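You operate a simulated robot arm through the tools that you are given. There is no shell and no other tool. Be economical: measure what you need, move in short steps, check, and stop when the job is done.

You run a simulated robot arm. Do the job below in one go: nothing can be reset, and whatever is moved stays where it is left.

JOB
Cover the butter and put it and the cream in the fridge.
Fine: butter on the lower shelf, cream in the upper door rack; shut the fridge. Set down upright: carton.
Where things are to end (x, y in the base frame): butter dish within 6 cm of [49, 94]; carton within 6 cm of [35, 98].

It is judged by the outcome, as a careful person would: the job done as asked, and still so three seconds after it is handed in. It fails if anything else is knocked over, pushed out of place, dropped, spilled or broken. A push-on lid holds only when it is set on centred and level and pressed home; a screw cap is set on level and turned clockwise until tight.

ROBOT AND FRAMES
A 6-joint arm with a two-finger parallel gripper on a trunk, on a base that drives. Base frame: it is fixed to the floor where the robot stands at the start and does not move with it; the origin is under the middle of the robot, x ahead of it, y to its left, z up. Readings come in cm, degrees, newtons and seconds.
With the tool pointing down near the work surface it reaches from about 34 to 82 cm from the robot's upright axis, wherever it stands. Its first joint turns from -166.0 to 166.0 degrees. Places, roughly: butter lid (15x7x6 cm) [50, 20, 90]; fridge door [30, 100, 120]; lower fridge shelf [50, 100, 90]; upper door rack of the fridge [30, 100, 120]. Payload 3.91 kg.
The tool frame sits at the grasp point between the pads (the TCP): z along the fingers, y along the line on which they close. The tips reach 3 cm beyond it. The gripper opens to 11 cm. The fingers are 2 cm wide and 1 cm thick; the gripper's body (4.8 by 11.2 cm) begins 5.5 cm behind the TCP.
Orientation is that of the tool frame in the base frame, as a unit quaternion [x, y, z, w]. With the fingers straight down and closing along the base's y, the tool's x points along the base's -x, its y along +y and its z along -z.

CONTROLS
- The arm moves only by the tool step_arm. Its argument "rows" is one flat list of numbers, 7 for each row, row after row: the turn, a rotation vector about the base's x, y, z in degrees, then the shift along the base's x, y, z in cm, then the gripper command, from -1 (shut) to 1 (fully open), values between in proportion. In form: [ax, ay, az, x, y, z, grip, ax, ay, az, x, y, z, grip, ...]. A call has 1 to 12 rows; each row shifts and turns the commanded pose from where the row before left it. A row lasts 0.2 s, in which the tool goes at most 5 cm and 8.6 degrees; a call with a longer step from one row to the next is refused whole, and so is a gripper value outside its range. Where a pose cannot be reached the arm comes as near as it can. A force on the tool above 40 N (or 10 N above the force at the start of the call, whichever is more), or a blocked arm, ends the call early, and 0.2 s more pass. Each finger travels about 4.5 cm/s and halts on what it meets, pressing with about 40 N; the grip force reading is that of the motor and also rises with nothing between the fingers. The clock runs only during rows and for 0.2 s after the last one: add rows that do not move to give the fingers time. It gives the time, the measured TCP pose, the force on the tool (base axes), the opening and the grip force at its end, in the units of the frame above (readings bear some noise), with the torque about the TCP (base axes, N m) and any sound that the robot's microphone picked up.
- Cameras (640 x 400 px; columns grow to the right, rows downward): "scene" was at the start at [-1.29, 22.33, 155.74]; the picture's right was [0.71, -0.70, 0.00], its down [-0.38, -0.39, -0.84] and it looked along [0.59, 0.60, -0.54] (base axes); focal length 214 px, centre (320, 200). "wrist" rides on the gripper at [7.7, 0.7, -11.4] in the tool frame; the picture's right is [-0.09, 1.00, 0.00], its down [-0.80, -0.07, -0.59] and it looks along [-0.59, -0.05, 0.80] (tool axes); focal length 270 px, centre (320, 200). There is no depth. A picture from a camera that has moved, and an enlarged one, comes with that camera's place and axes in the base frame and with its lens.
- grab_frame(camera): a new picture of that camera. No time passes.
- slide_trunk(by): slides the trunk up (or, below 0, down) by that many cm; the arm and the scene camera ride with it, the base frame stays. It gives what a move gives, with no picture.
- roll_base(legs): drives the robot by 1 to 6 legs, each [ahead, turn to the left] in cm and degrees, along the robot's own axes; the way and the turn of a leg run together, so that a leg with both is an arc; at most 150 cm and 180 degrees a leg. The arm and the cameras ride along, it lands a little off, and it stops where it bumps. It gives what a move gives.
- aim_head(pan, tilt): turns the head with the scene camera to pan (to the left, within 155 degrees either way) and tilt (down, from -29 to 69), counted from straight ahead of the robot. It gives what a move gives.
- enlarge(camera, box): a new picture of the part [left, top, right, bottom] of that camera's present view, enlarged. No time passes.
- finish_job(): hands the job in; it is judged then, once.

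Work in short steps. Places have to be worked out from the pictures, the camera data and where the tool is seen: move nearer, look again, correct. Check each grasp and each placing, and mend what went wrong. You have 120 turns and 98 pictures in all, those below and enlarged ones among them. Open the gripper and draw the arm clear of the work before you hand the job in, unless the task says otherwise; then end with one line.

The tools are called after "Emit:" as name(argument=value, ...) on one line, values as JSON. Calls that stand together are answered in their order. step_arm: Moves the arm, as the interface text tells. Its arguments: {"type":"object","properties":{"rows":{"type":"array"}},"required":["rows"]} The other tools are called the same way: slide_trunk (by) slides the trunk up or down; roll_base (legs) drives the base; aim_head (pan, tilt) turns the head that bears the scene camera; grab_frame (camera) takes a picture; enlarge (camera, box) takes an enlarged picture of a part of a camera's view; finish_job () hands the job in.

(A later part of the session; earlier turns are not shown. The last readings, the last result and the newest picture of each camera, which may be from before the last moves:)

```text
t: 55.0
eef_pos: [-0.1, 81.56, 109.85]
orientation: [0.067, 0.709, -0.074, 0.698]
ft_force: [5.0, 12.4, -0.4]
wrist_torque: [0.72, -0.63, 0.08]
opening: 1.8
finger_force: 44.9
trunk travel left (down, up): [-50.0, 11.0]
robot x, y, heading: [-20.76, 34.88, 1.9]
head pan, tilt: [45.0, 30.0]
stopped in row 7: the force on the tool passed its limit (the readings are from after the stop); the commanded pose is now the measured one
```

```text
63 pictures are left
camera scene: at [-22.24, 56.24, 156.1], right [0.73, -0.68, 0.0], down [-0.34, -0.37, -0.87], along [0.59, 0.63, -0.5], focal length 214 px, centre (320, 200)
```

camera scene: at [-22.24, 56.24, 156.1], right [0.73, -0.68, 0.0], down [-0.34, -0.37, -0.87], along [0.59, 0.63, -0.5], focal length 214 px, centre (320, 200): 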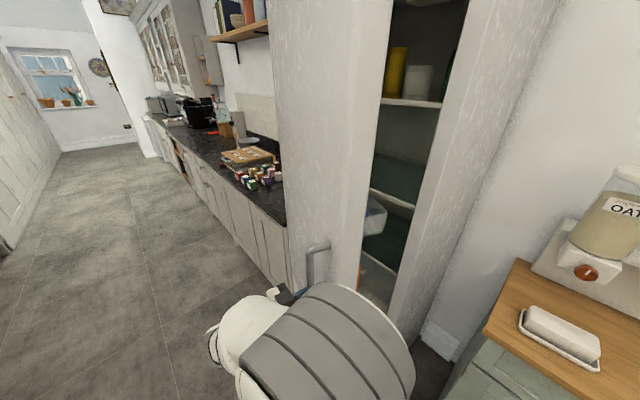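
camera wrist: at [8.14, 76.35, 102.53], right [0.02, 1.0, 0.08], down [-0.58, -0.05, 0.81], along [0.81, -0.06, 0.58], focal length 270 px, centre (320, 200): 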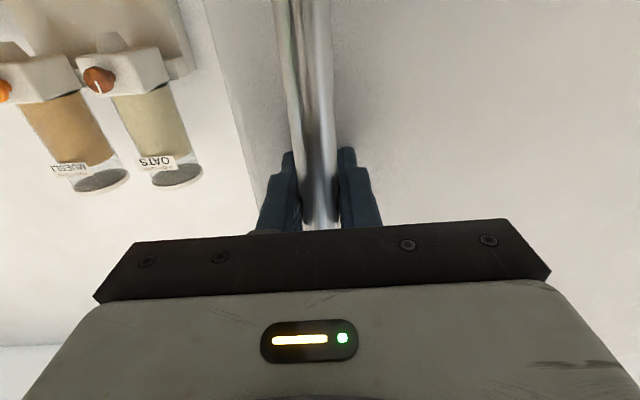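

The path fits a hinge near (24, 122), radius ~47. I'll continue the pull on that arc.

Emit:
step_arm(rows=[0, 0, -1, -1.3, 1.1, 0, -1, 0, 0, -1, -1.2, 0.8, 0, -1, 0, 0, -1, -1.3, 0.9, 0, -1, 0, 0, -1, -1.3, 1.0, 0, -1, 0, 0, -1, -1.3, 1.05, 0, -1, 0, 0, -1, -1.2, 1.05, 0, -1, 0, 0, -1, -1.2, 1.15, 0, -1, 0, 0, -1, -1.2, 1.2, 0, -1, 0, 0, -1, -1.2, 1.25, 0, -1, 0, 0, -1, -1.1, 1.25, 0, -1, 0, 0, -1, -1, 1.3, 0, -1, 0, 0, 0, 0, 0, 0, -1])

Emit:
grab_frame(camera="scene")

```text
t: 56.2
eef_pos: [-6.5, 85.16, 109.99]
orientation: [0.094, 0.705, -0.104, 0.695]
ft_force: [-11.2, -14.6, -2.2]
wrist_torque: [0.81, -0.73, 0.47]
opening: 1.78
finger_force: 44.8
trunk travel left (down, up): [-50.0, 11.0]
robot x, y, heading: [-20.5, 34.85, 1.8]
head pan, tilt: [45.0, 30.0]
stopped in row 5: the force on the tool passed its limit (the readings are from after the stop); the commanded pose is now the measured one
```

```text
62 pictures are left
camera scene: at [-22.56, 55.8, 156.25], right [0.73, -0.68, 0.0], down [-0.34, -0.36, -0.87], along [0.59, 0.63, -0.5], focal length 214 px, centre (320, 200)
```

scene: 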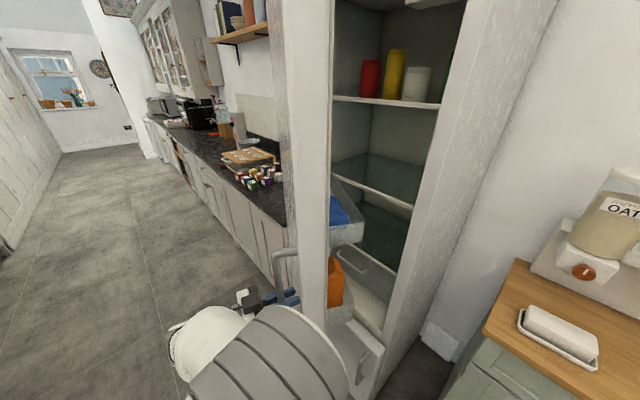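

Interior is showing. The force direction says the true radius is larger (~52, hinge ≈(25,127)); continue on that.

Emit:
step_arm(rows=[0, 0, -1, -1.4, 0.9, 0, -1, 0, 0, -1.4, -1.3, 1.2, 0, -1, 0, 0, -1.4, -1.3, 1.25, 0, -1, 0, 0, -1.4, -1.25, 1.28, 0, -1, 0, 0, -1.4, -1.23, 1.3, 0, -1, 0, 0, -1.4, -1.2, 1.32, 0, -1, 0, 0, -1.4, -1.16, 1.4, 0, -1, 0, 0, -1.4, -1.13, 1.43, 0, -1, 0, 0, -1.4, -1.1, 1.45, 0, -1, 0, 0, 0, 0, 0, 0, -1])

Emit:
grab_frame(camera="scene")

```text
t: 57.2
eef_pos: [-11.2, 88.85, 110.02]
orientation: [0.121, 0.701, -0.131, 0.69]
ft_force: [-14.8, -17.4, 1.2]
wrist_torque: [0.63, -0.63, 0.35]
opening: 1.81
finger_force: 45.3
out of reach, approached as far as the arm can: row 4
trunk travel left (down, up): [-50.0, 11.0]
robot x, y, heading: [-20.84, 34.38, 1.7]
head pan, tilt: [45.0, 30.0]
stopped in row 4: the force on the tool passed its limit (the readings are from after the stop); the commanded pose is now the measured one
```

```text
61 pictures are left
camera scene: at [-22.69, 55.66, 156.25], right [0.73, -0.68, 0.0], down [-0.34, -0.36, -0.87], along [0.59, 0.63, -0.5], focal length 214 px, centre (320, 200)
```

scene: 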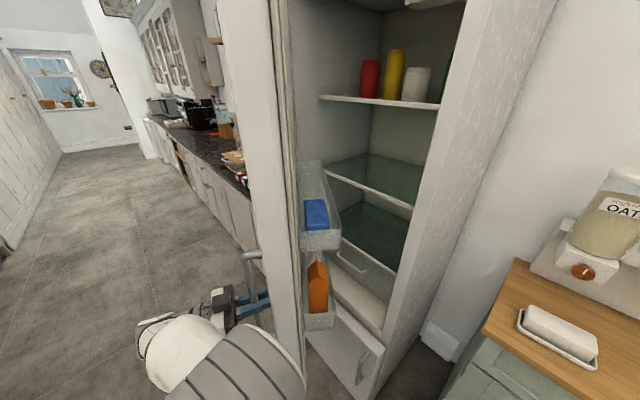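

Reach limit for the handle at ~40° open. I'll let go, back off, and go around the door's edge to push it from inside.

Emit:
step_arm(rows=[0, 0, 0, 0.3, 0.3, 0, 0, 0, 0, 0, 0, 0, 0, 0.5, 0, 0, 0, 0, 0, 0, 0.5, 0, 0, 0, -2.8, 1, 0, 0.5, 0, 0, 0, -2.8, 1, 0, 0.5, 0, 0, 0, -2.8, 1, 0, 0, 0, 0, 0, -2, -1, 0, -0.5, 0, 0, 0, -2, -2.5, 1, -1, 0, 0, 0, -1, -4, 2, -1, 0, 0, 0, 0, -4, 2, -1, 0, 0, 0, 0, -4, 2, -1])

Emit:
grab_frame(camera="scene")

```text
t: 58.9
eef_pos: [-13.52, 87.47, 106.49]
orientation: [0.119, 0.706, -0.121, 0.687]
ft_force: [38.2, 46.4, 0.1]
wrist_torque: [0.49, -0.39, 0.79]
opening: 4.68
finger_force: 28.2
out of reach, approached as far as the arm can: row 4, 5, 6, 7, 8
trunk travel left (down, up): [-50.0, 11.0]
robot x, y, heading: [-20.58, 34.83, 2.0]
head pan, tilt: [45.0, 30.0]
stopped in row 8: the force on the tool passed its limit (the readings are from after the stop); the commanded pose is now the measured one
```

```text
60 pictures are left
camera scene: at [-21.69, 56.64, 156.1], right [0.73, -0.68, 0.0], down [-0.35, -0.37, -0.86], along [0.59, 0.63, -0.51], focal length 214 px, centre (320, 200)
```

scene: 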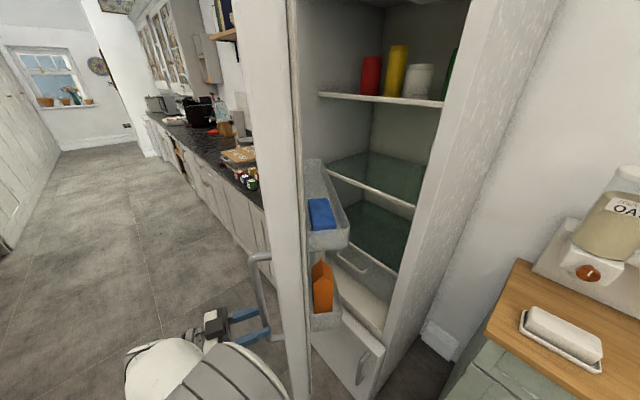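

Out of reach for backing off, and a finger is pulling on the handle. I'll relieve the force, open wide, and check.

Emit:
step_arm(rows=[0, 0, 0, 0.5, 0.6, 0.3, 0.5, 0, 0, 0, 0.3, 0.3, 0.3, 1, 0, 0, 0, 0, 0, 0, 1, 0, 0, 0, 0, 0, 0, 1, 0, 0, 0, 0, 0, 0, 1, 0, 0, 0, 0, 0, 0, 1, 0, 0, 0, 0, 0, 0, 1])

Emit:
grab_frame(camera="wrist")

```text
t: 60.5
eef_pos: [-13.4, 87.71, 107.09]
orientation: [0.12, 0.704, -0.124, 0.688]
ft_force: [0.2, 0.0, -0.1]
wrist_torque: [0.01, -0.01, 0.0]
opening: 10.98
finger_force: 0.0
trunk travel left (down, up): [-50.0, 11.0]
robot x, y, heading: [-20.24, 34.74, 1.8]
head pan, tilt: [45.0, 30.0]
```

```text
59 pictures are left
camera wrist: at [-24.23, 92.37, 99.74], right [0.34, 0.94, 0.08], down [-0.56, 0.14, 0.81], along [0.75, -0.32, 0.57], focal length 270 px, centre (320, 200)
```

wrist: 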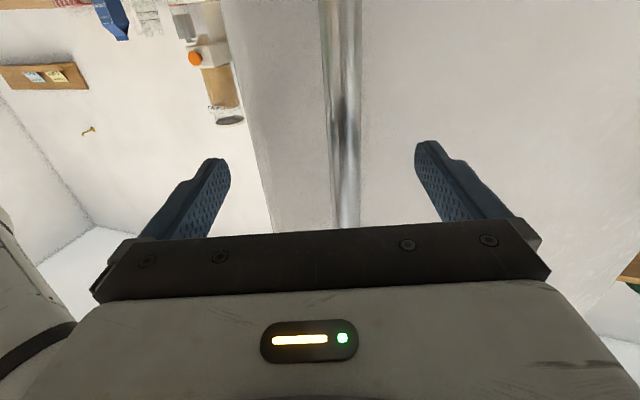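

Free, with the handle centred between the open fingers. Backing the base straight away by 14 cm.

Emit:
roll_base(legs=[[-14, 0]])

Emit:
grab_frame(camera="scene")

```text
t: 61.8
eef_pos: [-27.4, 87.31, 107.15]
orientation: [0.12, 0.704, -0.124, 0.689]
ft_force: [-0.8, -0.7, 0.3]
wrist_torque: [0.02, 0.0, 0.01]
opening: 11.0
finger_force: 0.0
trunk travel left (down, up): [-50.0, 11.0]
robot x, y, heading: [-34.41, 34.02, 1.8]
head pan, tilt: [45.0, 30.0]
```

```text
58 pictures are left
camera scene: at [-36.29, 55.58, 156.18], right [0.73, -0.68, 0.0], down [-0.34, -0.37, -0.87], along [0.59, 0.63, -0.5], focal length 214 px, centre (320, 200)
```

scene: 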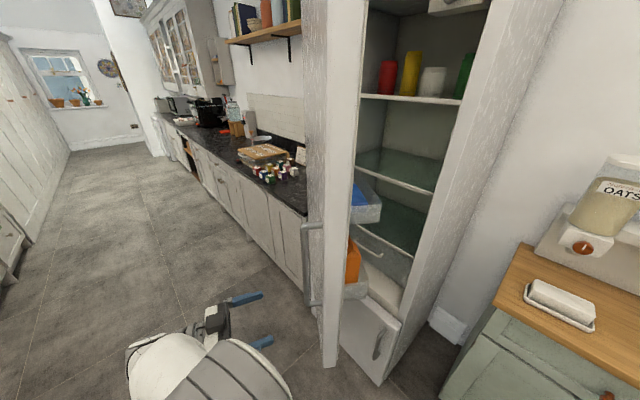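

Door stands at ~36° with its inner edge at about (-4, 78). I'll pitch the tool back to pointing down while moving around in front of the opening.

Emit:
step_arm(rows=[0, 0, 0, 0, -4.5, 0, 0, 0, 0, 0, 0, -4.5, 2, -1, 2.8, 7.7, 0, 0, -4, 2.5, -1, 2.8, 7.7, 0, 1, -4, 2.5, -1, 2.8, 7.7, 0, 2, -3, 2.5, -1, 2.8, 7.7, 0, 2.5, -1, 3, -1, 2.8, 7.7, 0, 2.5, -1, 3, -1, 2.8, 7.7, 0, 2.5, -1, 3, -1, 2.8, 7.7, 0, 2.5, 0, 3, -1, 2.8, 7.7, 0, 2.5, 0, 3, -1, 2.8, 7.7, 0, 2.5, 0, 3, -1, 2.8, 7.7, 0, 2.5, 0, 3, -1])

Emit:
grab_frame(camera="scene")

```text
t: 64.4
eef_pos: [-6.77, 64.27, 137.69]
orientation: [0.168, 0.984, -0.009, 0.056]
ft_force: [0.2, 0.2, 0.6]
wrist_torque: [-0.01, -0.01, 0.03]
opening: 0.02
finger_force: 38.0
trunk travel left (down, up): [-50.0, 11.0]
robot x, y, heading: [-34.29, 33.75, 2.0]
head pan, tilt: [45.0, 30.0]
```

```text
57 pictures are left
camera scene: at [-36.1, 55.6, 156.18], right [0.73, -0.68, 0.0], down [-0.34, -0.37, -0.87], along [0.59, 0.63, -0.5], focal length 214 px, centre (320, 200)
```

scene: 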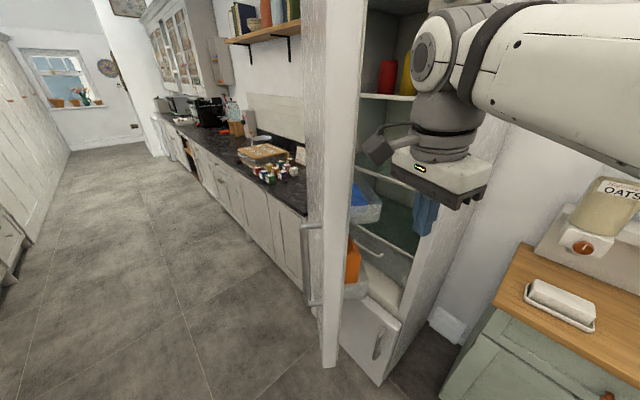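

The camera would touch the door first, so I'll turn the tool +98° to put it on the robot's side, and move into the opening inside the door edge.

Emit:
step_arm(rows=[0, 0, 8.2, 0.5, 0, 0.5, -1, 0, 0, 8.2, 0.5, 0, 0.5, -1, 0, 0, 8.2, 0.5, 0, 0.5, -1, 0, 0, 8.2, 0.5, 0, 0.5, -1, 0, 0, 8.2, 0.5, 0, 0.5, -1, 0, 0, 8.2, 0.5, 0, 0.5, -1, 0, 0, 8.2, 0.5, 0, 0.5, -1, 0, 0, 8.2, 0.5, 0, 0.5, -1, 0, 0, 8.2, 0.5, 0, 0, -1, 0, 0, 8.2, 0.5, 0, 0, -1, 0, 0, 8.2, 0.5, 0, 0, -1, 0, 0, 8.2, 0.5, 0, 0, -1])

Emit:
step_arm(rows=[0, 0, 0, 1.5, 2.5, 0, -1, 0, 0, 0, 1, 3, 0, -1, 0, 0, 0, 0.5, 3, 0, -1, 0, 0, 0, 0, 2, 0, -1])

Emit:
grab_frame(camera="scene")

```text
t: 67.0
eef_pos: [-0.81, 64.24, 141.63]
orientation: [-0.636, 0.77, 0.038, 0.045]
ft_force: [1.2, 0.3, 0.6]
wrist_torque: [-0.01, -0.02, -0.01]
opening: 0.02
finger_force: 37.8
trunk travel left (down, up): [-50.0, 11.0]
robot x, y, heading: [-34.18, 34.01, 2.2]
head pan, tilt: [45.0, 30.0]
```

```text
t: 68.0
eef_pos: [2.31, 74.85, 141.54]
orientation: [-0.635, 0.771, 0.038, 0.045]
ft_force: [0.1, -0.4, 0.1]
wrist_torque: [-0.05, 0.0, -0.02]
opening: 0.0
finger_force: 37.7
trunk travel left (down, up): [-50.0, 11.0]
robot x, y, heading: [-33.89, 34.07, 2.4]
head pan, tilt: [45.0, 30.0]
```

```text
56 pictures are left
camera scene: at [-36.18, 55.64, 156.18], right [0.73, -0.68, 0.0], down [-0.34, -0.37, -0.87], along [0.59, 0.63, -0.5], focal length 214 px, centre (320, 200)
```

scene: 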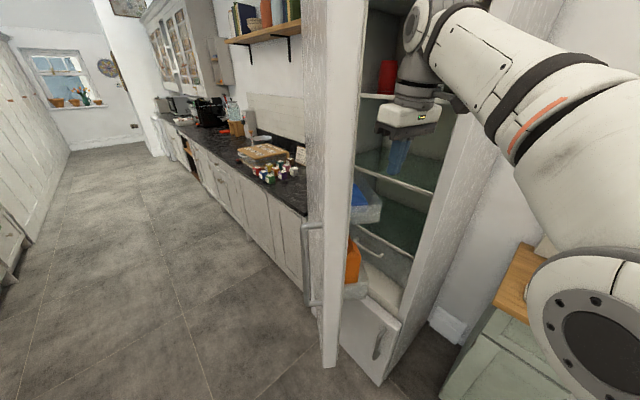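

The finger is just inside the door's edge. Now sweep along the arc to push the door open.

Emit:
step_arm(rows=[0, 0, 0, 0.2, 2, 0, -1, 0, 0, 0, -1.6, 0.9, 0, -1, 0, 0, 0, -1.6, 0.9, 0, -1, 0, 0, 0, -1.6, 0.9, 0, -1, 0, 0, 0, -2.4, 1.6, 0, -1, 0, 0, 0, -2.4, 1.6, 0, -1, 0, 0, 0, -2.25, 1.8, 0, -1, 0, 0, 0, -2.25, 1.8, 0, -1, 0, 0, 0, -2, 2, 0, -1, 0, 0, 0, -2, 2, 0, -1])

Emit:
grab_frame(camera="scene")

```text
t: 70.2
eef_pos: [-15.94, 90.05, 141.28]
orientation: [-0.635, 0.77, 0.04, 0.047]
ft_force: [0.4, -0.3, 0.9]
wrist_torque: [-0.01, -0.01, -0.03]
opening: 0.01
finger_force: 37.7
out of reach, approached as far as the arm can: row 10
trunk travel left (down, up): [-50.0, 11.0]
robot x, y, heading: [-34.18, 33.9, 2.1]
head pan, tilt: [45.0, 30.0]
```

```text
55 pictures are left
camera scene: at [-36.26, 55.56, 156.19], right [0.73, -0.68, 0.0], down [-0.34, -0.37, -0.87], along [0.59, 0.63, -0.5], focal length 214 px, centre (320, 200)
```

scene: 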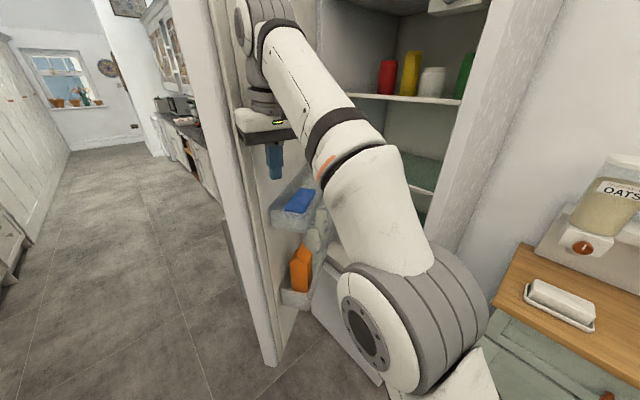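

The sweep works: the door's at ~55°. To reach further I'll retract the arm and reverse the base 24 cm toward +y (turning right so the arm swings on the free side), then return to the same heading.

Emit:
step_arm(rows=[0, 0, 0, 2.5, -3, 0, -1, 0, 0, 0, 2.5, -3.5, 0, -1, 0, 0, 0, 2, -4, 0, -1, 0, 0, 0, 2, -4, 0, -1, 0, 0, 0, 2, -4, 0, -1, 0, 0, 0, 2, -4, 0, -1, 0, 0, 0, 1, -4, 0, -1])

Emit:
roll_base(legs=[[0, -98], [-24, 0], [0, 98]])

Emit:
grab_frame(camera="scene")

```text
t: 71.8
eef_pos: [-1.59, 63.48, 141.37]
orientation: [-0.635, 0.77, 0.039, 0.046]
ft_force: [0.2, 0.3, 0.3]
wrist_torque: [0.02, -0.02, 0.02]
opening: 0.0
finger_force: 37.7
trunk travel left (down, up): [-50.0, 11.0]
robot x, y, heading: [-34.49, 34.31, 2.0]
head pan, tilt: [45.0, 30.0]
```

```text
t: 81.8
eef_pos: [0.73, 87.82, 141.36]
orientation: [-0.639, 0.767, 0.04, 0.044]
ft_force: [-0.3, -0.6, 0.0]
wrist_torque: [0.02, 0.01, -0.03]
opening: 0.0
finger_force: 37.8
trunk travel left (down, up): [-50.0, 11.0]
robot x, y, heading: [-32.1, 58.48, 2.0]
head pan, tilt: [45.0, 30.0]
```

```text
54 pictures are left
camera scene: at [-33.77, 79.9, 156.19], right [0.73, -0.68, 0.0], down [-0.34, -0.37, -0.87], along [0.59, 0.63, -0.5], focal length 214 px, centre (320, 200)
```

scene: 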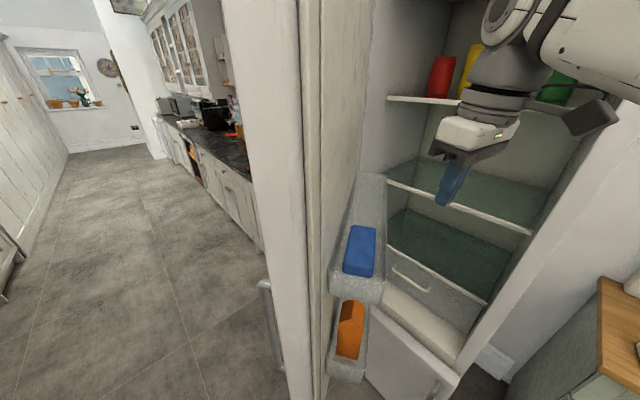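

Door is at ~59°. Raising the trunk gives more reach at this height; then I continue pushing from inside.

Emit:
slide_trunk(by=10.5)

Emit:
step_arm(rows=[0, 0, 0, -3, 1.5, -3.5, -1, 0, 0, 0, -3, 1.5, -3.5, -1, 0, 0, 0, -3, 1.5, -3.5, -1, 0, 0, 0, -2.5, 2, 0, -1, 0, 0, 0, -2, 2.5, 0, -1, 0, 0, 0, -2, 2.5, 0, -1, 0, 0, 0, -1.8, 2.5, 0, -1, 0, 0, 0, -1.4, 2.7, 0, -1, 0, 0, 0, -1.2, 2.7, 0, -1, 0, 0, 0, -0.8, 2.8, 0, -1, 0, 0, 0, -0.7, 2.8, 0, -1, 0, 0, 0, -0.5, 2.8, 0, -1])

Emit:
grab_frame(camera="scene")

```text
t: 83.2
eef_pos: [0.56, 87.7, 151.94]
orientation: [-0.637, 0.768, 0.039, 0.045]
ft_force: [0.3, 0.2, 0.0]
wrist_torque: [0.01, 0.01, -0.03]
opening: 0.0
finger_force: 37.3
trunk travel left (down, up): [-60.5, 0.5]
robot x, y, heading: [-31.94, 58.27, 1.9]
head pan, tilt: [45.0, 30.0]
```

```text
t: 85.8
eef_pos: [-21.33, 115.75, 141.2]
orientation: [-0.639, 0.767, 0.038, 0.044]
ft_force: [-0.3, 0.4, 0.1]
wrist_torque: [-0.02, 0.02, 0.03]
opening: 0.03
finger_force: 37.6
trunk travel left (down, up): [-60.5, 0.5]
robot x, y, heading: [-32.25, 58.24, 1.7]
head pan, tilt: [45.0, 30.0]
```

```text
53 pictures are left
camera scene: at [-33.91, 80.1, 166.66], right [0.73, -0.68, 0.0], down [-0.34, -0.37, -0.87], along [0.59, 0.63, -0.5], focal length 214 px, centre (320, 200)
```

scene: 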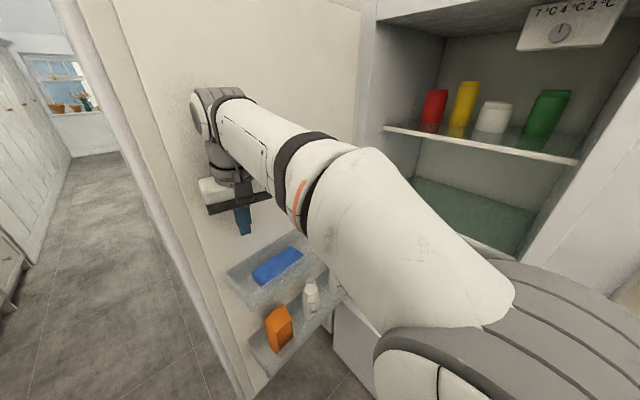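

Now ~85° open. A little more to pass 95°.

Emit:
step_arm(rows=[0, 0, 0, -0.3, 2.5, 0, -1, 0, 0, 0, -0.2, 2.5, 0, -1, 0, 0, 0, 0, 2.5, 0, -1, 0, 0, 0, 0, 2, 0, -1])

Emit:
step_arm(rows=[0, 0, 0, 1, -4.5, 0, 0, 0, 0, 0, 1, -4.5, 0, 1, 0, 0, 0, 2, -4.5, 0, 1, 0, 0, 0, 2, -4.5, 0, 1, 0, 0, 0, 2, -4.5, 0, 1, 0, 0, 0, 2, -4.5, 0, 1, 0, 0, 0, 2, -4.5, 0, 1, 0, 0, 0, 2, -4.5, 0, 1, 0, 0, 0, 2, -4.5, 0, 1, 0, 0, 0, 2, -4.5, 0, 1])

Emit:
grab_frame(camera="scene")

```text
t: 86.8
eef_pos: [-21.98, 125.32, 140.68]
orientation: [-0.638, 0.768, 0.037, 0.044]
ft_force: [0.7, 0.2, 0.7]
wrist_torque: [-0.01, 0.02, 0.01]
opening: 0.0
finger_force: 37.8
out of reach, approached as far as the arm can: row 4
trunk travel left (down, up): [-60.5, 0.5]
robot x, y, heading: [-31.83, 58.49, 1.8]
head pan, tilt: [45.0, 30.0]
```

```text
t: 89.0
eef_pos: [-4.01, 79.77, 140.92]
orientation: [-0.639, 0.767, 0.038, 0.044]
ft_force: [-0.2, 0.2, 0.3]
wrist_torque: [-0.01, 0.03, 0.01]
opening: 11.03
finger_force: 0.1
trunk travel left (down, up): [-60.5, 0.5]
robot x, y, heading: [-31.95, 58.48, 2.1]
head pan, tilt: [45.0, 30.0]
```

```text
52 pictures are left
camera scene: at [-33.91, 79.85, 166.7], right [0.73, -0.68, 0.0], down [-0.34, -0.37, -0.87], along [0.59, 0.63, -0.5], focal length 214 px, centre (320, 200)
```

scene: 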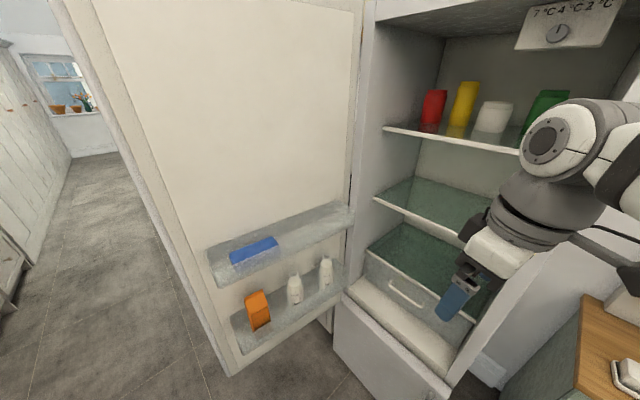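

Door open at ~95° with the upper rack free where the carton goes; the lower shelf (z≈90) is empty. Now lower the trunk and drive back to the counter to fetch the butter dish, approaching from the -y side.

Emit:
slide_trunk(by=-8)

Emit:
roll_base(legs=[[0, -68.5], [80, 0], [0, 66.5]])

Emit:
aim_head(pan=25, tilt=40)

Emit:
grab_frame(camera="scene")

```text
t: 90.2
eef_pos: [-3.91, 79.88, 133.08]
orientation: [-0.639, 0.767, 0.039, 0.044]
ft_force: [-0.5, 0.6, -0.2]
wrist_torque: [0.0, -0.02, -0.02]
opening: 10.97
finger_force: 0.0
trunk travel left (down, up): [-52.5, 8.5]
robot x, y, heading: [-31.87, 58.71, 1.9]
head pan, tilt: [45.0, 30.0]
```

```text
t: 100.3
eef_pos: [29.14, 6.44, 133.09]
orientation: [-0.629, 0.775, 0.038, 0.045]
ft_force: [-0.2, 0.5, 0.9]
wrist_torque: [0.05, -0.01, 0.01]
opening: 11.0
finger_force: 0.1
trunk travel left (down, up): [-52.5, 8.5]
robot x, y, heading: [0.7, -13.24, 0.4]
head pan, tilt: [45.0, 30.0]
```

```text
t: 101.1
eef_pos: [29.16, 6.53, 132.94]
orientation: [-0.629, 0.775, 0.038, 0.045]
ft_force: [0.3, -0.2, 0.2]
wrist_torque: [-0.06, -0.02, -0.04]
opening: 11.01
finger_force: 0.0
trunk travel left (down, up): [-52.5, 8.5]
robot x, y, heading: [0.33, -12.98, -0.1]
head pan, tilt: [25.0, 40.0]
```

```text
51 pictures are left
camera scene: at [0.62, 5.55, 157.16], right [0.43, -0.9, 0.0], down [-0.58, -0.27, -0.77], along [0.69, 0.33, -0.64], focal length 214 px, centre (320, 200)
```

scene: 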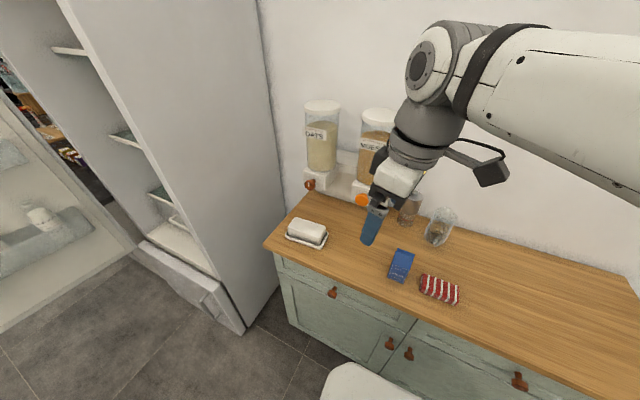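

I'll bring the tool to 45° pointing +y, aligned with the dish's long axis, above the counter short of the dish.

Emit:
step_arm(rows=[6.4, 0, 2.4, 3, 1.07, -3, 1, 6.4, 0, 2.4, 3, 1.07, -3, 1, 6.4, 0, 2.4, 3, 1.07, -3, 1, 6.4, 0.3, 2.4, 3, 1.07, -3, 1, 6.4, 0.3, 2.4, 3, 1.07, -3, 1, 6.4, 0.3, 2.4, 3, 1.07, -3, 1, 0, 0, 0, 3, 1.07, -3, 1, 0, 0, 0, 0, 0, 0, 1])

Emit:
grab_frame(camera="wrist")

Emit:
grab_frame(camera="scene")

```text
t: 102.9
eef_pos: [49.94, 14.26, 111.8]
orientation: [0.668, -0.637, -0.301, -0.239]
ft_force: [0.0, 0.0, -0.6]
wrist_torque: [0.04, -0.02, 0.03]
opening: 11.0
finger_force: 0.1
trunk travel left (down, up): [-52.5, 8.5]
robot x, y, heading: [0.79, -13.17, 0.2]
head pan, tilt: [25.0, 40.0]
```

```text
50 pictures are left
camera wrist: at [50.39, 0.67, 114.55], right [-0.99, -0.01, 0.13], down [0.12, 0.16, 0.98], along [-0.03, 0.99, -0.15], focal length 270 px, centre (320, 200)
```

wrist: 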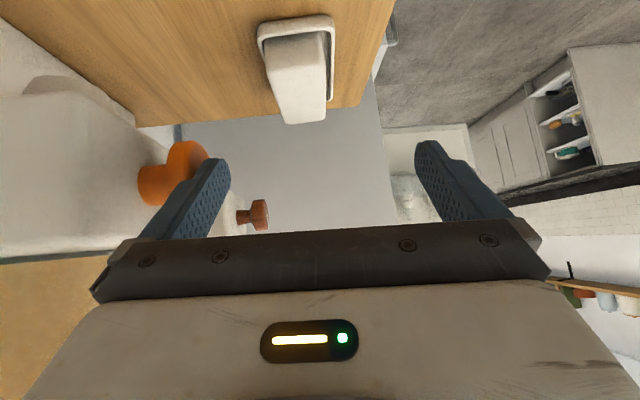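

```text
49 pictures are left
camera scene: at [0.65, 5.59, 157.14], right [0.43, -0.9, 0.0], down [-0.58, -0.27, -0.77], along [0.69, 0.33, -0.64], focal length 214 px, centre (320, 200)
```

scene: 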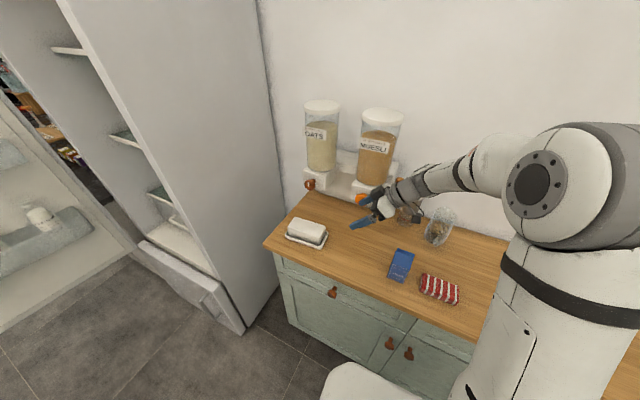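

Correcting a ~4° roll and yaw error, and coming closer behind the dish.

Emit:
step_arm(rows=[0, -1.85, -0.86, 0.1, 1, -4, 1, 0, -1.85, -0.86, 0.1, 1, -4, 1, 0, 0, 0, 0, 1, -4, 1, 0, 0, 0, 0, 0.5, -2.5, 1, 0, 0, 0, 0, 0, 0, 1])

Emit:
grab_frame(camera="wrist")

Emit:
enlarge(camera="scene", box=[260, 170, 460, 300])

```text
t: 103.3
eef_pos: [50.6, 14.22, 111.46]
orientation: [0.668, -0.635, -0.292, -0.256]
ft_force: [-3.0, -13.7, 14.6]
wrist_torque: [0.06, -0.95, -0.94]
opening: 10.82
finger_force: 0.1
trunk travel left (down, up): [-52.5, 8.5]
robot x, y, heading: [1.01, -13.57, 0.1]
head pan, tilt: [25.0, 40.0]
stopped in row 1: the force on the tool passed its limit (the readings are from after the stop); the commanded pose is now the measured one
```

```text
48 pictures are left
camera wrist: at [50.74, 0.73, 114.04], right [-1.0, 0.0, 0.09], down [0.09, 0.14, 0.99], along [-0.01, 0.99, -0.14], focal length 270 px, centre (320, 200)
```

wrist: 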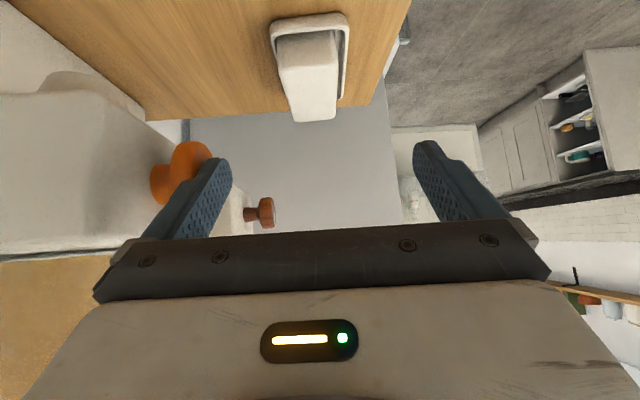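

```text
3.08 times, centred on (360, 235) of scene
camera zoom: at [0.61, 5.26, 157.21], right [0.43, -0.9, 0.0], down [-0.58, -0.27, -0.77], along [0.69, 0.33, -0.64], focal length 660 px, centre (197, 92)
```

zoom: 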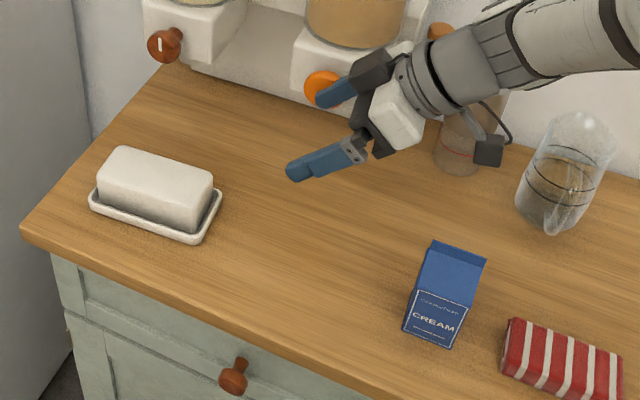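

The right finger brushed the orange muesli knob (58, 16, 109). I'll back off up and away; nothing seems displaced. Instead I'll take the dish from straight above and turn it on the counter to lie along x.

Emit:
step_arm(rows=[0, 0, 0, -0.3, -0.8, 1, 1, 0, 0, 0, -2.5, -0.8, 2.5, 0.8, 0, 0, 0, -2.5, 0, 3, 0.8, -7.3, 0, 0, 0, 0.5, 2, 0.8, -7.3, 0, 0, 0, 2, 1, 0.8, -7.3, 0, 0, 0, 3, 0, 0.8, -7.3, 0, 0, 0, 3.5, 0, 0.8, -7.3, 0, 0, 0.5, 3.5, 0, 0.8, -7.3, 0, 0, 1, 3.5, 0, 0.8, 0, 0, 0, 1.2, 2.5, 0, 0.8, 0, 0, 0, 0, 0, 0, 0.8])

Emit:
grab_frame(camera="wrist")

Emit:
enlarge(camera="scene", box=[260, 90, 460, 300])

```text
t: 105.7
eef_pos: [47.67, 31.64, 120.67]
orientation: [0.715, -0.698, -0.033, 0.015]
ft_force: [-0.8, -0.2, 0.8]
wrist_torque: [0.01, 0.01, 0.0]
opening: 9.88
finger_force: 0.0
trunk travel left (down, up): [-52.5, 8.5]
robot x, y, heading: [0.66, -13.32, 0.3]
head pan, tilt: [25.0, 40.0]
```

```text
46 pictures are left
camera wrist: at [47.91, 23.66, 132.04], right [-1.0, 0.06, 0.07], down [0.09, 0.79, 0.61], along [-0.02, 0.61, -0.79], focal length 270 px, centre (320, 200)
```

wrist: 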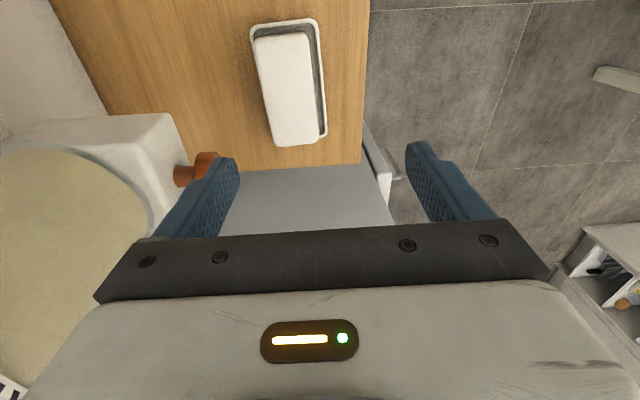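

```text
1.90 times, centred on (360, 195) of scene
camera zoom: at [0.64, 5.54, 157.15], right [0.43, -0.9, 0.0], down [-0.58, -0.27, -0.77], along [0.69, 0.33, -0.64], focal length 408 px, centre (244, 210)
```

zoom: 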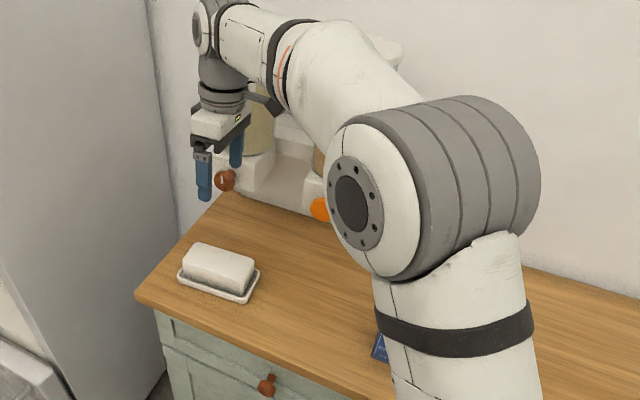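

Dish unchanged at (49.8, 34.5). Level the tool, move above (49.9, 32.7) and descend partway, keeping the opening small to stay clear of the red knob.

Emit:
step_arm(rows=[-0.7, -1.95, 0.55, 1.1, 0.6, 0, 0.88, -0.7, -1.95, 0.55, 1.1, 0.5, 0, 0.88, 0, 0, 0, 0, 0, -4, 0.88, 0, 0, 0, 0, 0, -4, 0.88, 0, 0, 0, 0, 0, -4, 0.88, 0, 0, 0, 0, 0, -4, 0.88, 0, 0, 0, 0, 0, -3.5, 0.88, 0, 0, 0, 0, 0, 0, 0.88])

Emit:
grab_frame(camera="wrist")

Emit:
enlarge(camera="scene", box=[260, 160, 380, 260])

```text
t: 107.5
eef_pos: [49.92, 32.32, 101.13]
orientation: [0.722, -0.692, -0.001, -0.001]
ft_force: [-0.4, 0.2, 0.1]
wrist_torque: [-0.05, -0.02, 0.0]
opening: 10.35
finger_force: 0.0
trunk travel left (down, up): [-52.5, 8.5]
robot x, y, heading: [0.46, -13.34, 0.3]
head pan, tilt: [25.0, 40.0]
```

```text
44 pictures are left
camera wrist: at [49.54, 24.75, 112.62], right [-1.0, 0.05, 0.0], down [0.04, 0.8, 0.6], along [0.03, 0.6, -0.8], focal length 270 px, centre (320, 200)
```

wrist: 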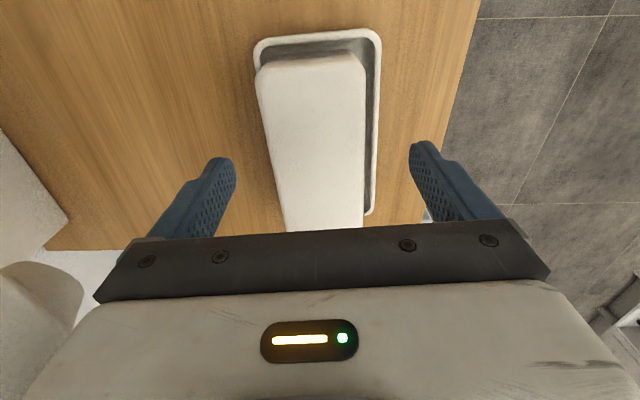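

```text
4.00 times, centred on (320, 210) of scene
camera zoom: at [0.65, 5.56, 157.15], right [0.43, -0.9, 0.0], down [-0.58, -0.27, -0.77], along [0.69, 0.33, -0.64], focal length 858 px, centre (320, 160)
```

zoom: 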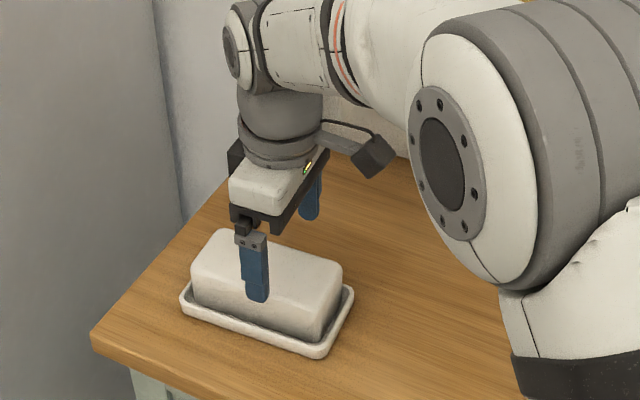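

Before carrying, I'll check the lid really holds: grip the lid here and lift slightly to see if the dish comes along.

Emit:
step_arm(rows=[0, 0, 0, 0.1, 1, 0, 0.6, 0, 0, 0, 0, 0.9, 0, 0.6, 0, 0, 0, 0, 0, -2.5, 0.6, 0, 0, 0, 0, 0, -2.4, 0.6, 0, 0, 0, 0, 0, 0, 0, 0, 0, 0, 0, 0, 0, -0.4, 0, 0, 0, 0, 0, 0, -0.6, 0, 0, 0, 0, 0, 0, -0.6, 0, 0, 0, 0, 0, 0.7, -0.6, 0, 0, 0, 0, 0, 0.8, -0.6, 0, 0, 0, 0, 0, 0, -0.6])

Emit:
enlarge(camera="scene", box=[270, 180, 350, 250])

Emit:
enlarge(camera="wrist", box=[200, 0, 420, 140])

```text
t: 109.9
eef_pos: [50.18, 34.52, 97.79]
orientation: [0.722, -0.691, -0.001, 0.0]
ft_force: [-0.4, 0.0, -2.1]
wrist_torque: [0.05, 0.0, 0.0]
opening: 6.73
finger_force: 40.4
trunk travel left (down, up): [-52.5, 8.5]
robot x, y, heading: [0.66, -13.14, 0.4]
head pan, tilt: [25.0, 40.0]
```

```text
5.71 times, centred on (310, 215) of scene
camera zoom: at [0.68, 5.58, 157.15], right [0.43, -0.9, 0.0], down [-0.58, -0.27, -0.77], along [0.69, 0.33, -0.64], focal length 1226 px, centre (377, 114)
```

zoom: 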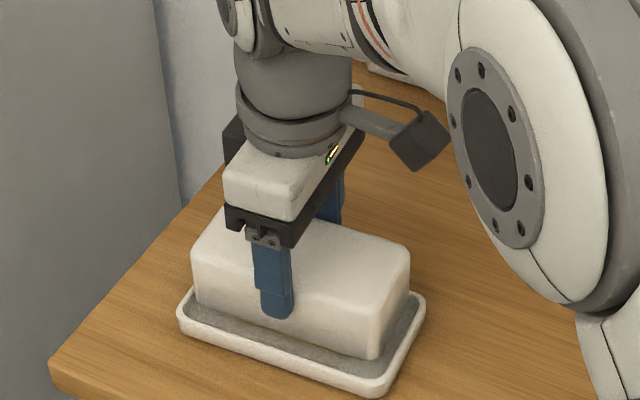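

```text
2.86 times, centred on (310, 70) of wrist
camera zoom: at [49.84, 26.8, 109.27], right [-1.0, 0.05, 0.0], down [0.04, 0.8, 0.6], along [0.03, 0.59, -0.8], focal length 772 px, centre (349, 571)
```

zoom: 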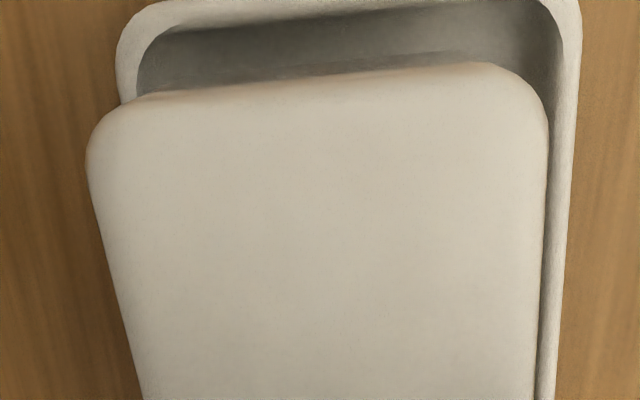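

The lid lifted off alone: it had not engaged, and it was ~5 mm off to +x. I'll raise it a bit more and re-measure the centring precisely.

Emit:
step_arm(rows=[0, 0, 0, -0.3, 0, 2.5, -0.6, 0, 0, 0, -0.3, 0, 2.5, -0.6, 0, 0, 0, 0, 0, 0, -0.6, 0, 0, 0, 0, 0, 0, -0.6])

Emit:
enlarge(camera="wrist", box=[200, 0, 420, 140])

Emit:
enlarge(camera="scene", box=[270, 170, 350, 250])

```text
t: 110.9
eef_pos: [49.67, 34.35, 102.83]
orientation: [0.721, -0.693, -0.001, 0.0]
ft_force: [0.5, 0.2, -2.7]
wrist_torque: [-0.01, 0.01, 0.02]
opening: 6.77
finger_force: 40.1
trunk travel left (down, up): [-52.5, 8.5]
robot x, y, heading: [0.7, -13.22, 0.5]
head pan, tilt: [25.0, 40.0]
```

```text
2.86 times, centred on (310, 70) of wrist
camera zoom: at [49.31, 26.78, 114.25], right [-1.0, 0.05, 0.0], down [0.04, 0.8, 0.6], along [0.03, 0.59, -0.8], focal length 772 px, centre (349, 571)
```

zoom: 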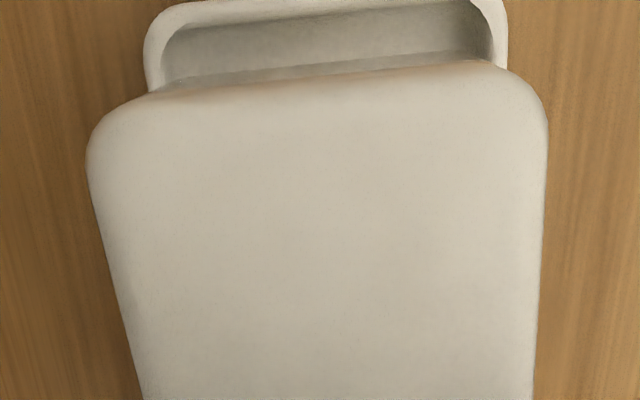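

```text
5.00 times, centred on (310, 210) of scene
camera zoom: at [0.68, 5.58, 157.15], right [0.43, -0.9, 0.0], down [-0.58, -0.27, -0.77], along [0.69, 0.33, -0.64], focal length 1072 px, centre (370, 150)
```

zoom: 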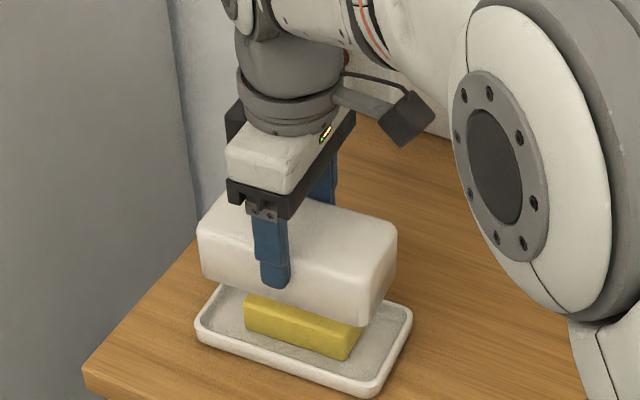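

Now the lid is centred in x to within ~1 mm. Lower it, press, and look.

Emit:
step_arm(rows=[0, 0, 0, 0, -0.1, -2, -0.6, 0, 0, 0, 0, 0, -2, -0.6, 0, 0, 0, 0, 0, -1.3, -0.6, 0, 0, 0, 0, 0, 0, -0.6])

Emit:
enlarge(camera="wrist", box=[200, 0, 420, 140])

Emit:
enlarge(camera="scene", box=[275, 200, 335, 250])

```text
t: 111.9
eef_pos: [49.56, 34.11, 97.57]
orientation: [0.722, -0.692, -0.002, 0.0]
ft_force: [0.1, -0.6, -1.8]
wrist_torque: [0.01, -0.01, -0.02]
opening: 6.77
finger_force: 39.8
trunk travel left (down, up): [-52.5, 8.5]
robot x, y, heading: [0.53, -13.08, -0.0]
head pan, tilt: [25.0, 40.0]
```

```text
2.86 times, centred on (310, 70) of wrist
camera zoom: at [49.24, 26.6, 108.96], right [-1.0, 0.05, 0.0], down [0.04, 0.8, 0.6], along [0.03, 0.59, -0.8], focal length 772 px, centre (349, 571)
```

zoom: 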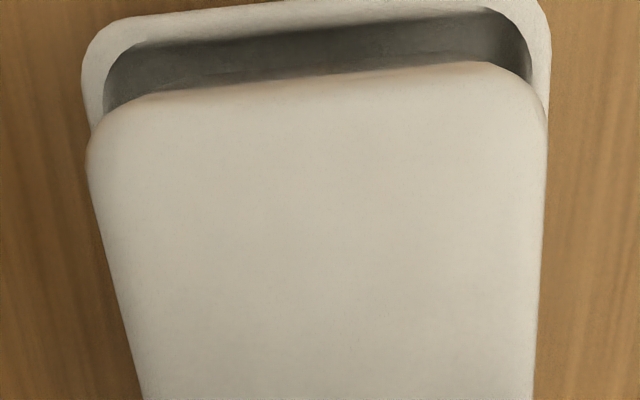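

```text
8.00 times, centred on (305, 225) of scene
camera zoom: at [0.68, 5.58, 157.15], right [0.43, -0.9, 0.0], down [-0.58, -0.27, -0.77], along [0.69, 0.33, -0.64], focal length 1716 px, centre (440, 0)
```

zoom: 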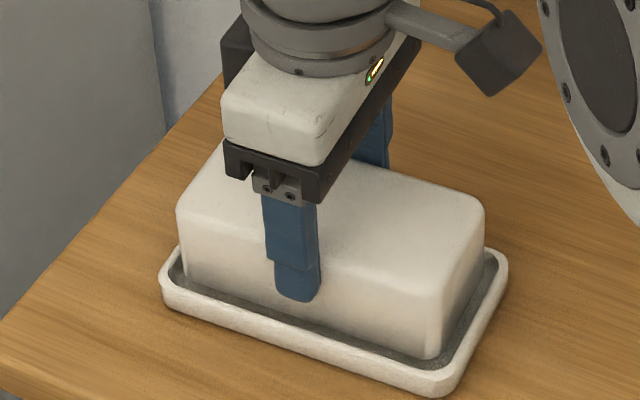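

x is centred; the scene view suggests ~3 mm too far to +y. I'll shift -0.2 in y and lower onto the seat with firm pressure.

Emit:
step_arm(rows=[0, 0, 0, 0, -0.2, -0.4, -0.6, 0, 0, 0, 0, 0, -0.4, -0.6, 0, 0, 0, 0, 0, -0.3, -0.6, 0, 0, 0, 0, 0, -0.2, -0.6, 0, 0, 0, 0, 0, -0.2, -0.6, 0, 0, 0, 0, 0, -0.2, -0.6, 0, 0, 0, 0, 0, -0.1, -0.6])

Emit:
enlarge(camera="scene", box=[275, 200, 335, 250])

```text
t: 113.5
eef_pos: [49.44, 34.17, 96.11]
orientation: [0.722, -0.692, -0.001, -0.004]
ft_force: [3.9, 1.9, 32.0]
wrist_torque: [0.05, 0.36, -0.24]
opening: 6.74
finger_force: 40.0
trunk travel left (down, up): [-52.5, 8.5]
robot x, y, heading: [0.52, -13.22, 0.4]
head pan, tilt: [25.0, 40.0]
```

```text
8.00 times, centred on (305, 225) of scene
camera zoom: at [0.45, 5.33, 157.21], right [0.43, -0.9, 0.0], down [-0.58, -0.27, -0.77], along [0.69, 0.33, -0.64], focal length 1716 px, centre (440, 0)
```

zoom: 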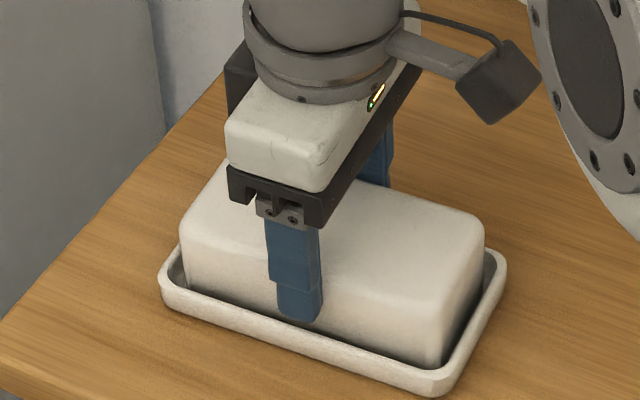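

32 N, level. One more small push while still gripping, then a lift test.

Emit:
step_arm(rows=[0, 0, 0, 0, 0, -0.1, -0.6, 0, 0, 0, 0, 0, -0.05, -0.6, 0, 0, 0, 0, 0, 0, -0.6])

Emit:
step_arm(rows=[0, 0, 0, 0, 0, 0.5, -0.6, 0, 0, 0, 0, 0, 0.7, -0.6, 0, 0, 0, 0, 0, 0.6, -0.6, 0, 0, 0, 0, 0, 0, -0.6])

Emit:
enlarge(camera="scene", box=[275, 200, 335, 250])

```text
t: 114.1
eef_pos: [49.56, 34.26, 96.0]
orientation: [0.722, -0.692, 0.0, -0.005]
ft_force: [1.4, 0.5, 14.7]
wrist_torque: [-1.08, 0.34, -0.02]
opening: 6.76
finger_force: 40.2
trunk travel left (down, up): [-52.5, 8.5]
robot x, y, heading: [0.61, -13.09, 0.2]
head pan, tilt: [25.0, 40.0]
stopped in row 3: the force on the tool passed its limit (the readings are from after the stop); the commanded pose is now the measured one
```

```text
t: 115.1
eef_pos: [49.59, 34.27, 97.64]
orientation: [0.723, -0.691, 0.0, -0.003]
ft_force: [0.9, -0.1, -2.2]
wrist_torque: [0.03, 0.01, -0.02]
opening: 6.78
finger_force: 39.4
trunk travel left (down, up): [-52.5, 8.5]
robot x, y, heading: [0.82, -13.21, 0.3]
head pan, tilt: [25.0, 40.0]
```

```text
8.00 times, centred on (305, 225) of scene
camera zoom: at [0.69, 5.58, 157.15], right [0.43, -0.9, 0.0], down [-0.58, -0.27, -0.77], along [0.69, 0.33, -0.64], focal length 1716 px, centre (440, 0)
```

zoom: 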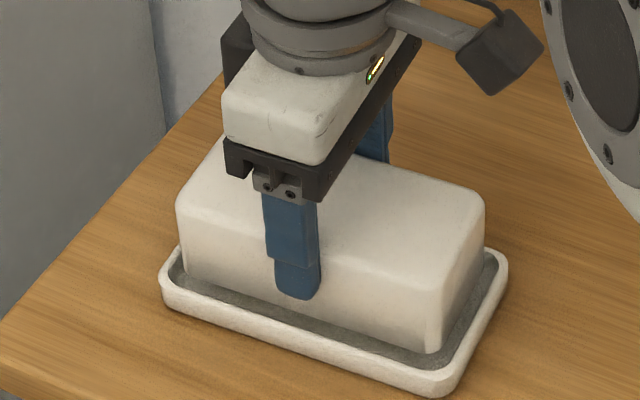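

Still no latch: this is evidently a loose cover that just rests in the dish, so I must carry by the dish. Set it back down, centred, with light force and release.

Emit:
step_arm(rows=[0, 0, 0, 0, 0, -0.6, -0.6, 0, 0, 0, 0, 0, -0.5, -0.6, 0, 0, 0, 0, 0, -0.3, -0.6, 0, 0, 0, 0, 0, -0.1, -0.6, 0, 0, 0, 0, 0, 0, -0.2, 0, 0, 0, 0, 0, 0, 0.2, 0, 0, 0, 0, 0, 0, 0.6, 0, 0, 0, 0, 0, 2, 0.6, 0, 0, 0, 0, -2, 2, 0.88, 0, 0, 0, 0, 0, 0, 0.88])

Emit:
enlarge(camera="wrist", box=[200, 0, 420, 220])

Emit:
enlarge(camera="scene", box=[275, 200, 335, 250])

```text
t: 117.3
eef_pos: [49.58, 32.29, 100.01]
orientation: [0.722, -0.692, 0.0, -0.002]
ft_force: [-0.3, 0.5, -0.6]
wrist_torque: [-0.01, 0.0, -0.02]
opening: 10.35
finger_force: 0.1
trunk travel left (down, up): [-52.5, 8.5]
robot x, y, heading: [0.63, -13.32, 0.1]
head pan, tilt: [25.0, 40.0]
```

```text
1.82 times, centred on (310, 110) of wrist
camera zoom: at [49.19, 24.6, 111.48], right [-1.0, 0.05, 0.0], down [0.03, 0.8, 0.6], along [0.03, 0.6, -0.8], focal length 491 px, centre (338, 364)
```

zoom: 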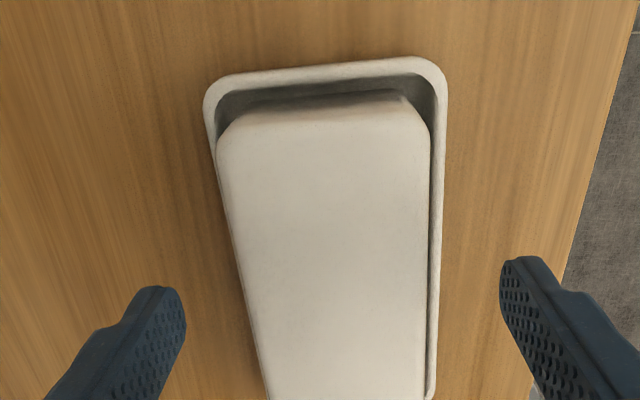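

```text
8.00 times, centred on (305, 225) of scene
camera zoom: at [0.68, 5.54, 157.15], right [0.43, -0.9, 0.0], down [-0.58, -0.27, -0.77], along [0.69, 0.33, -0.64], focal length 1716 px, centre (440, 0)
```

zoom: 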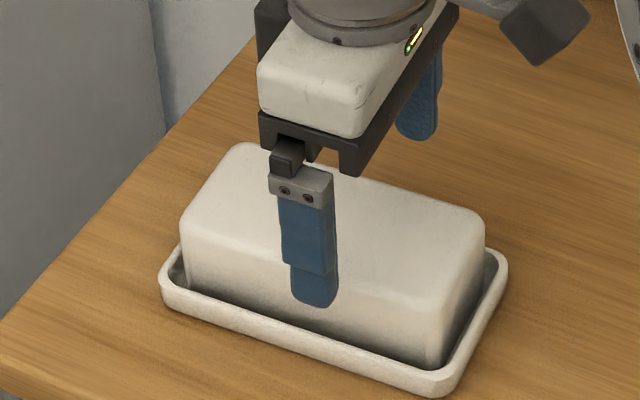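

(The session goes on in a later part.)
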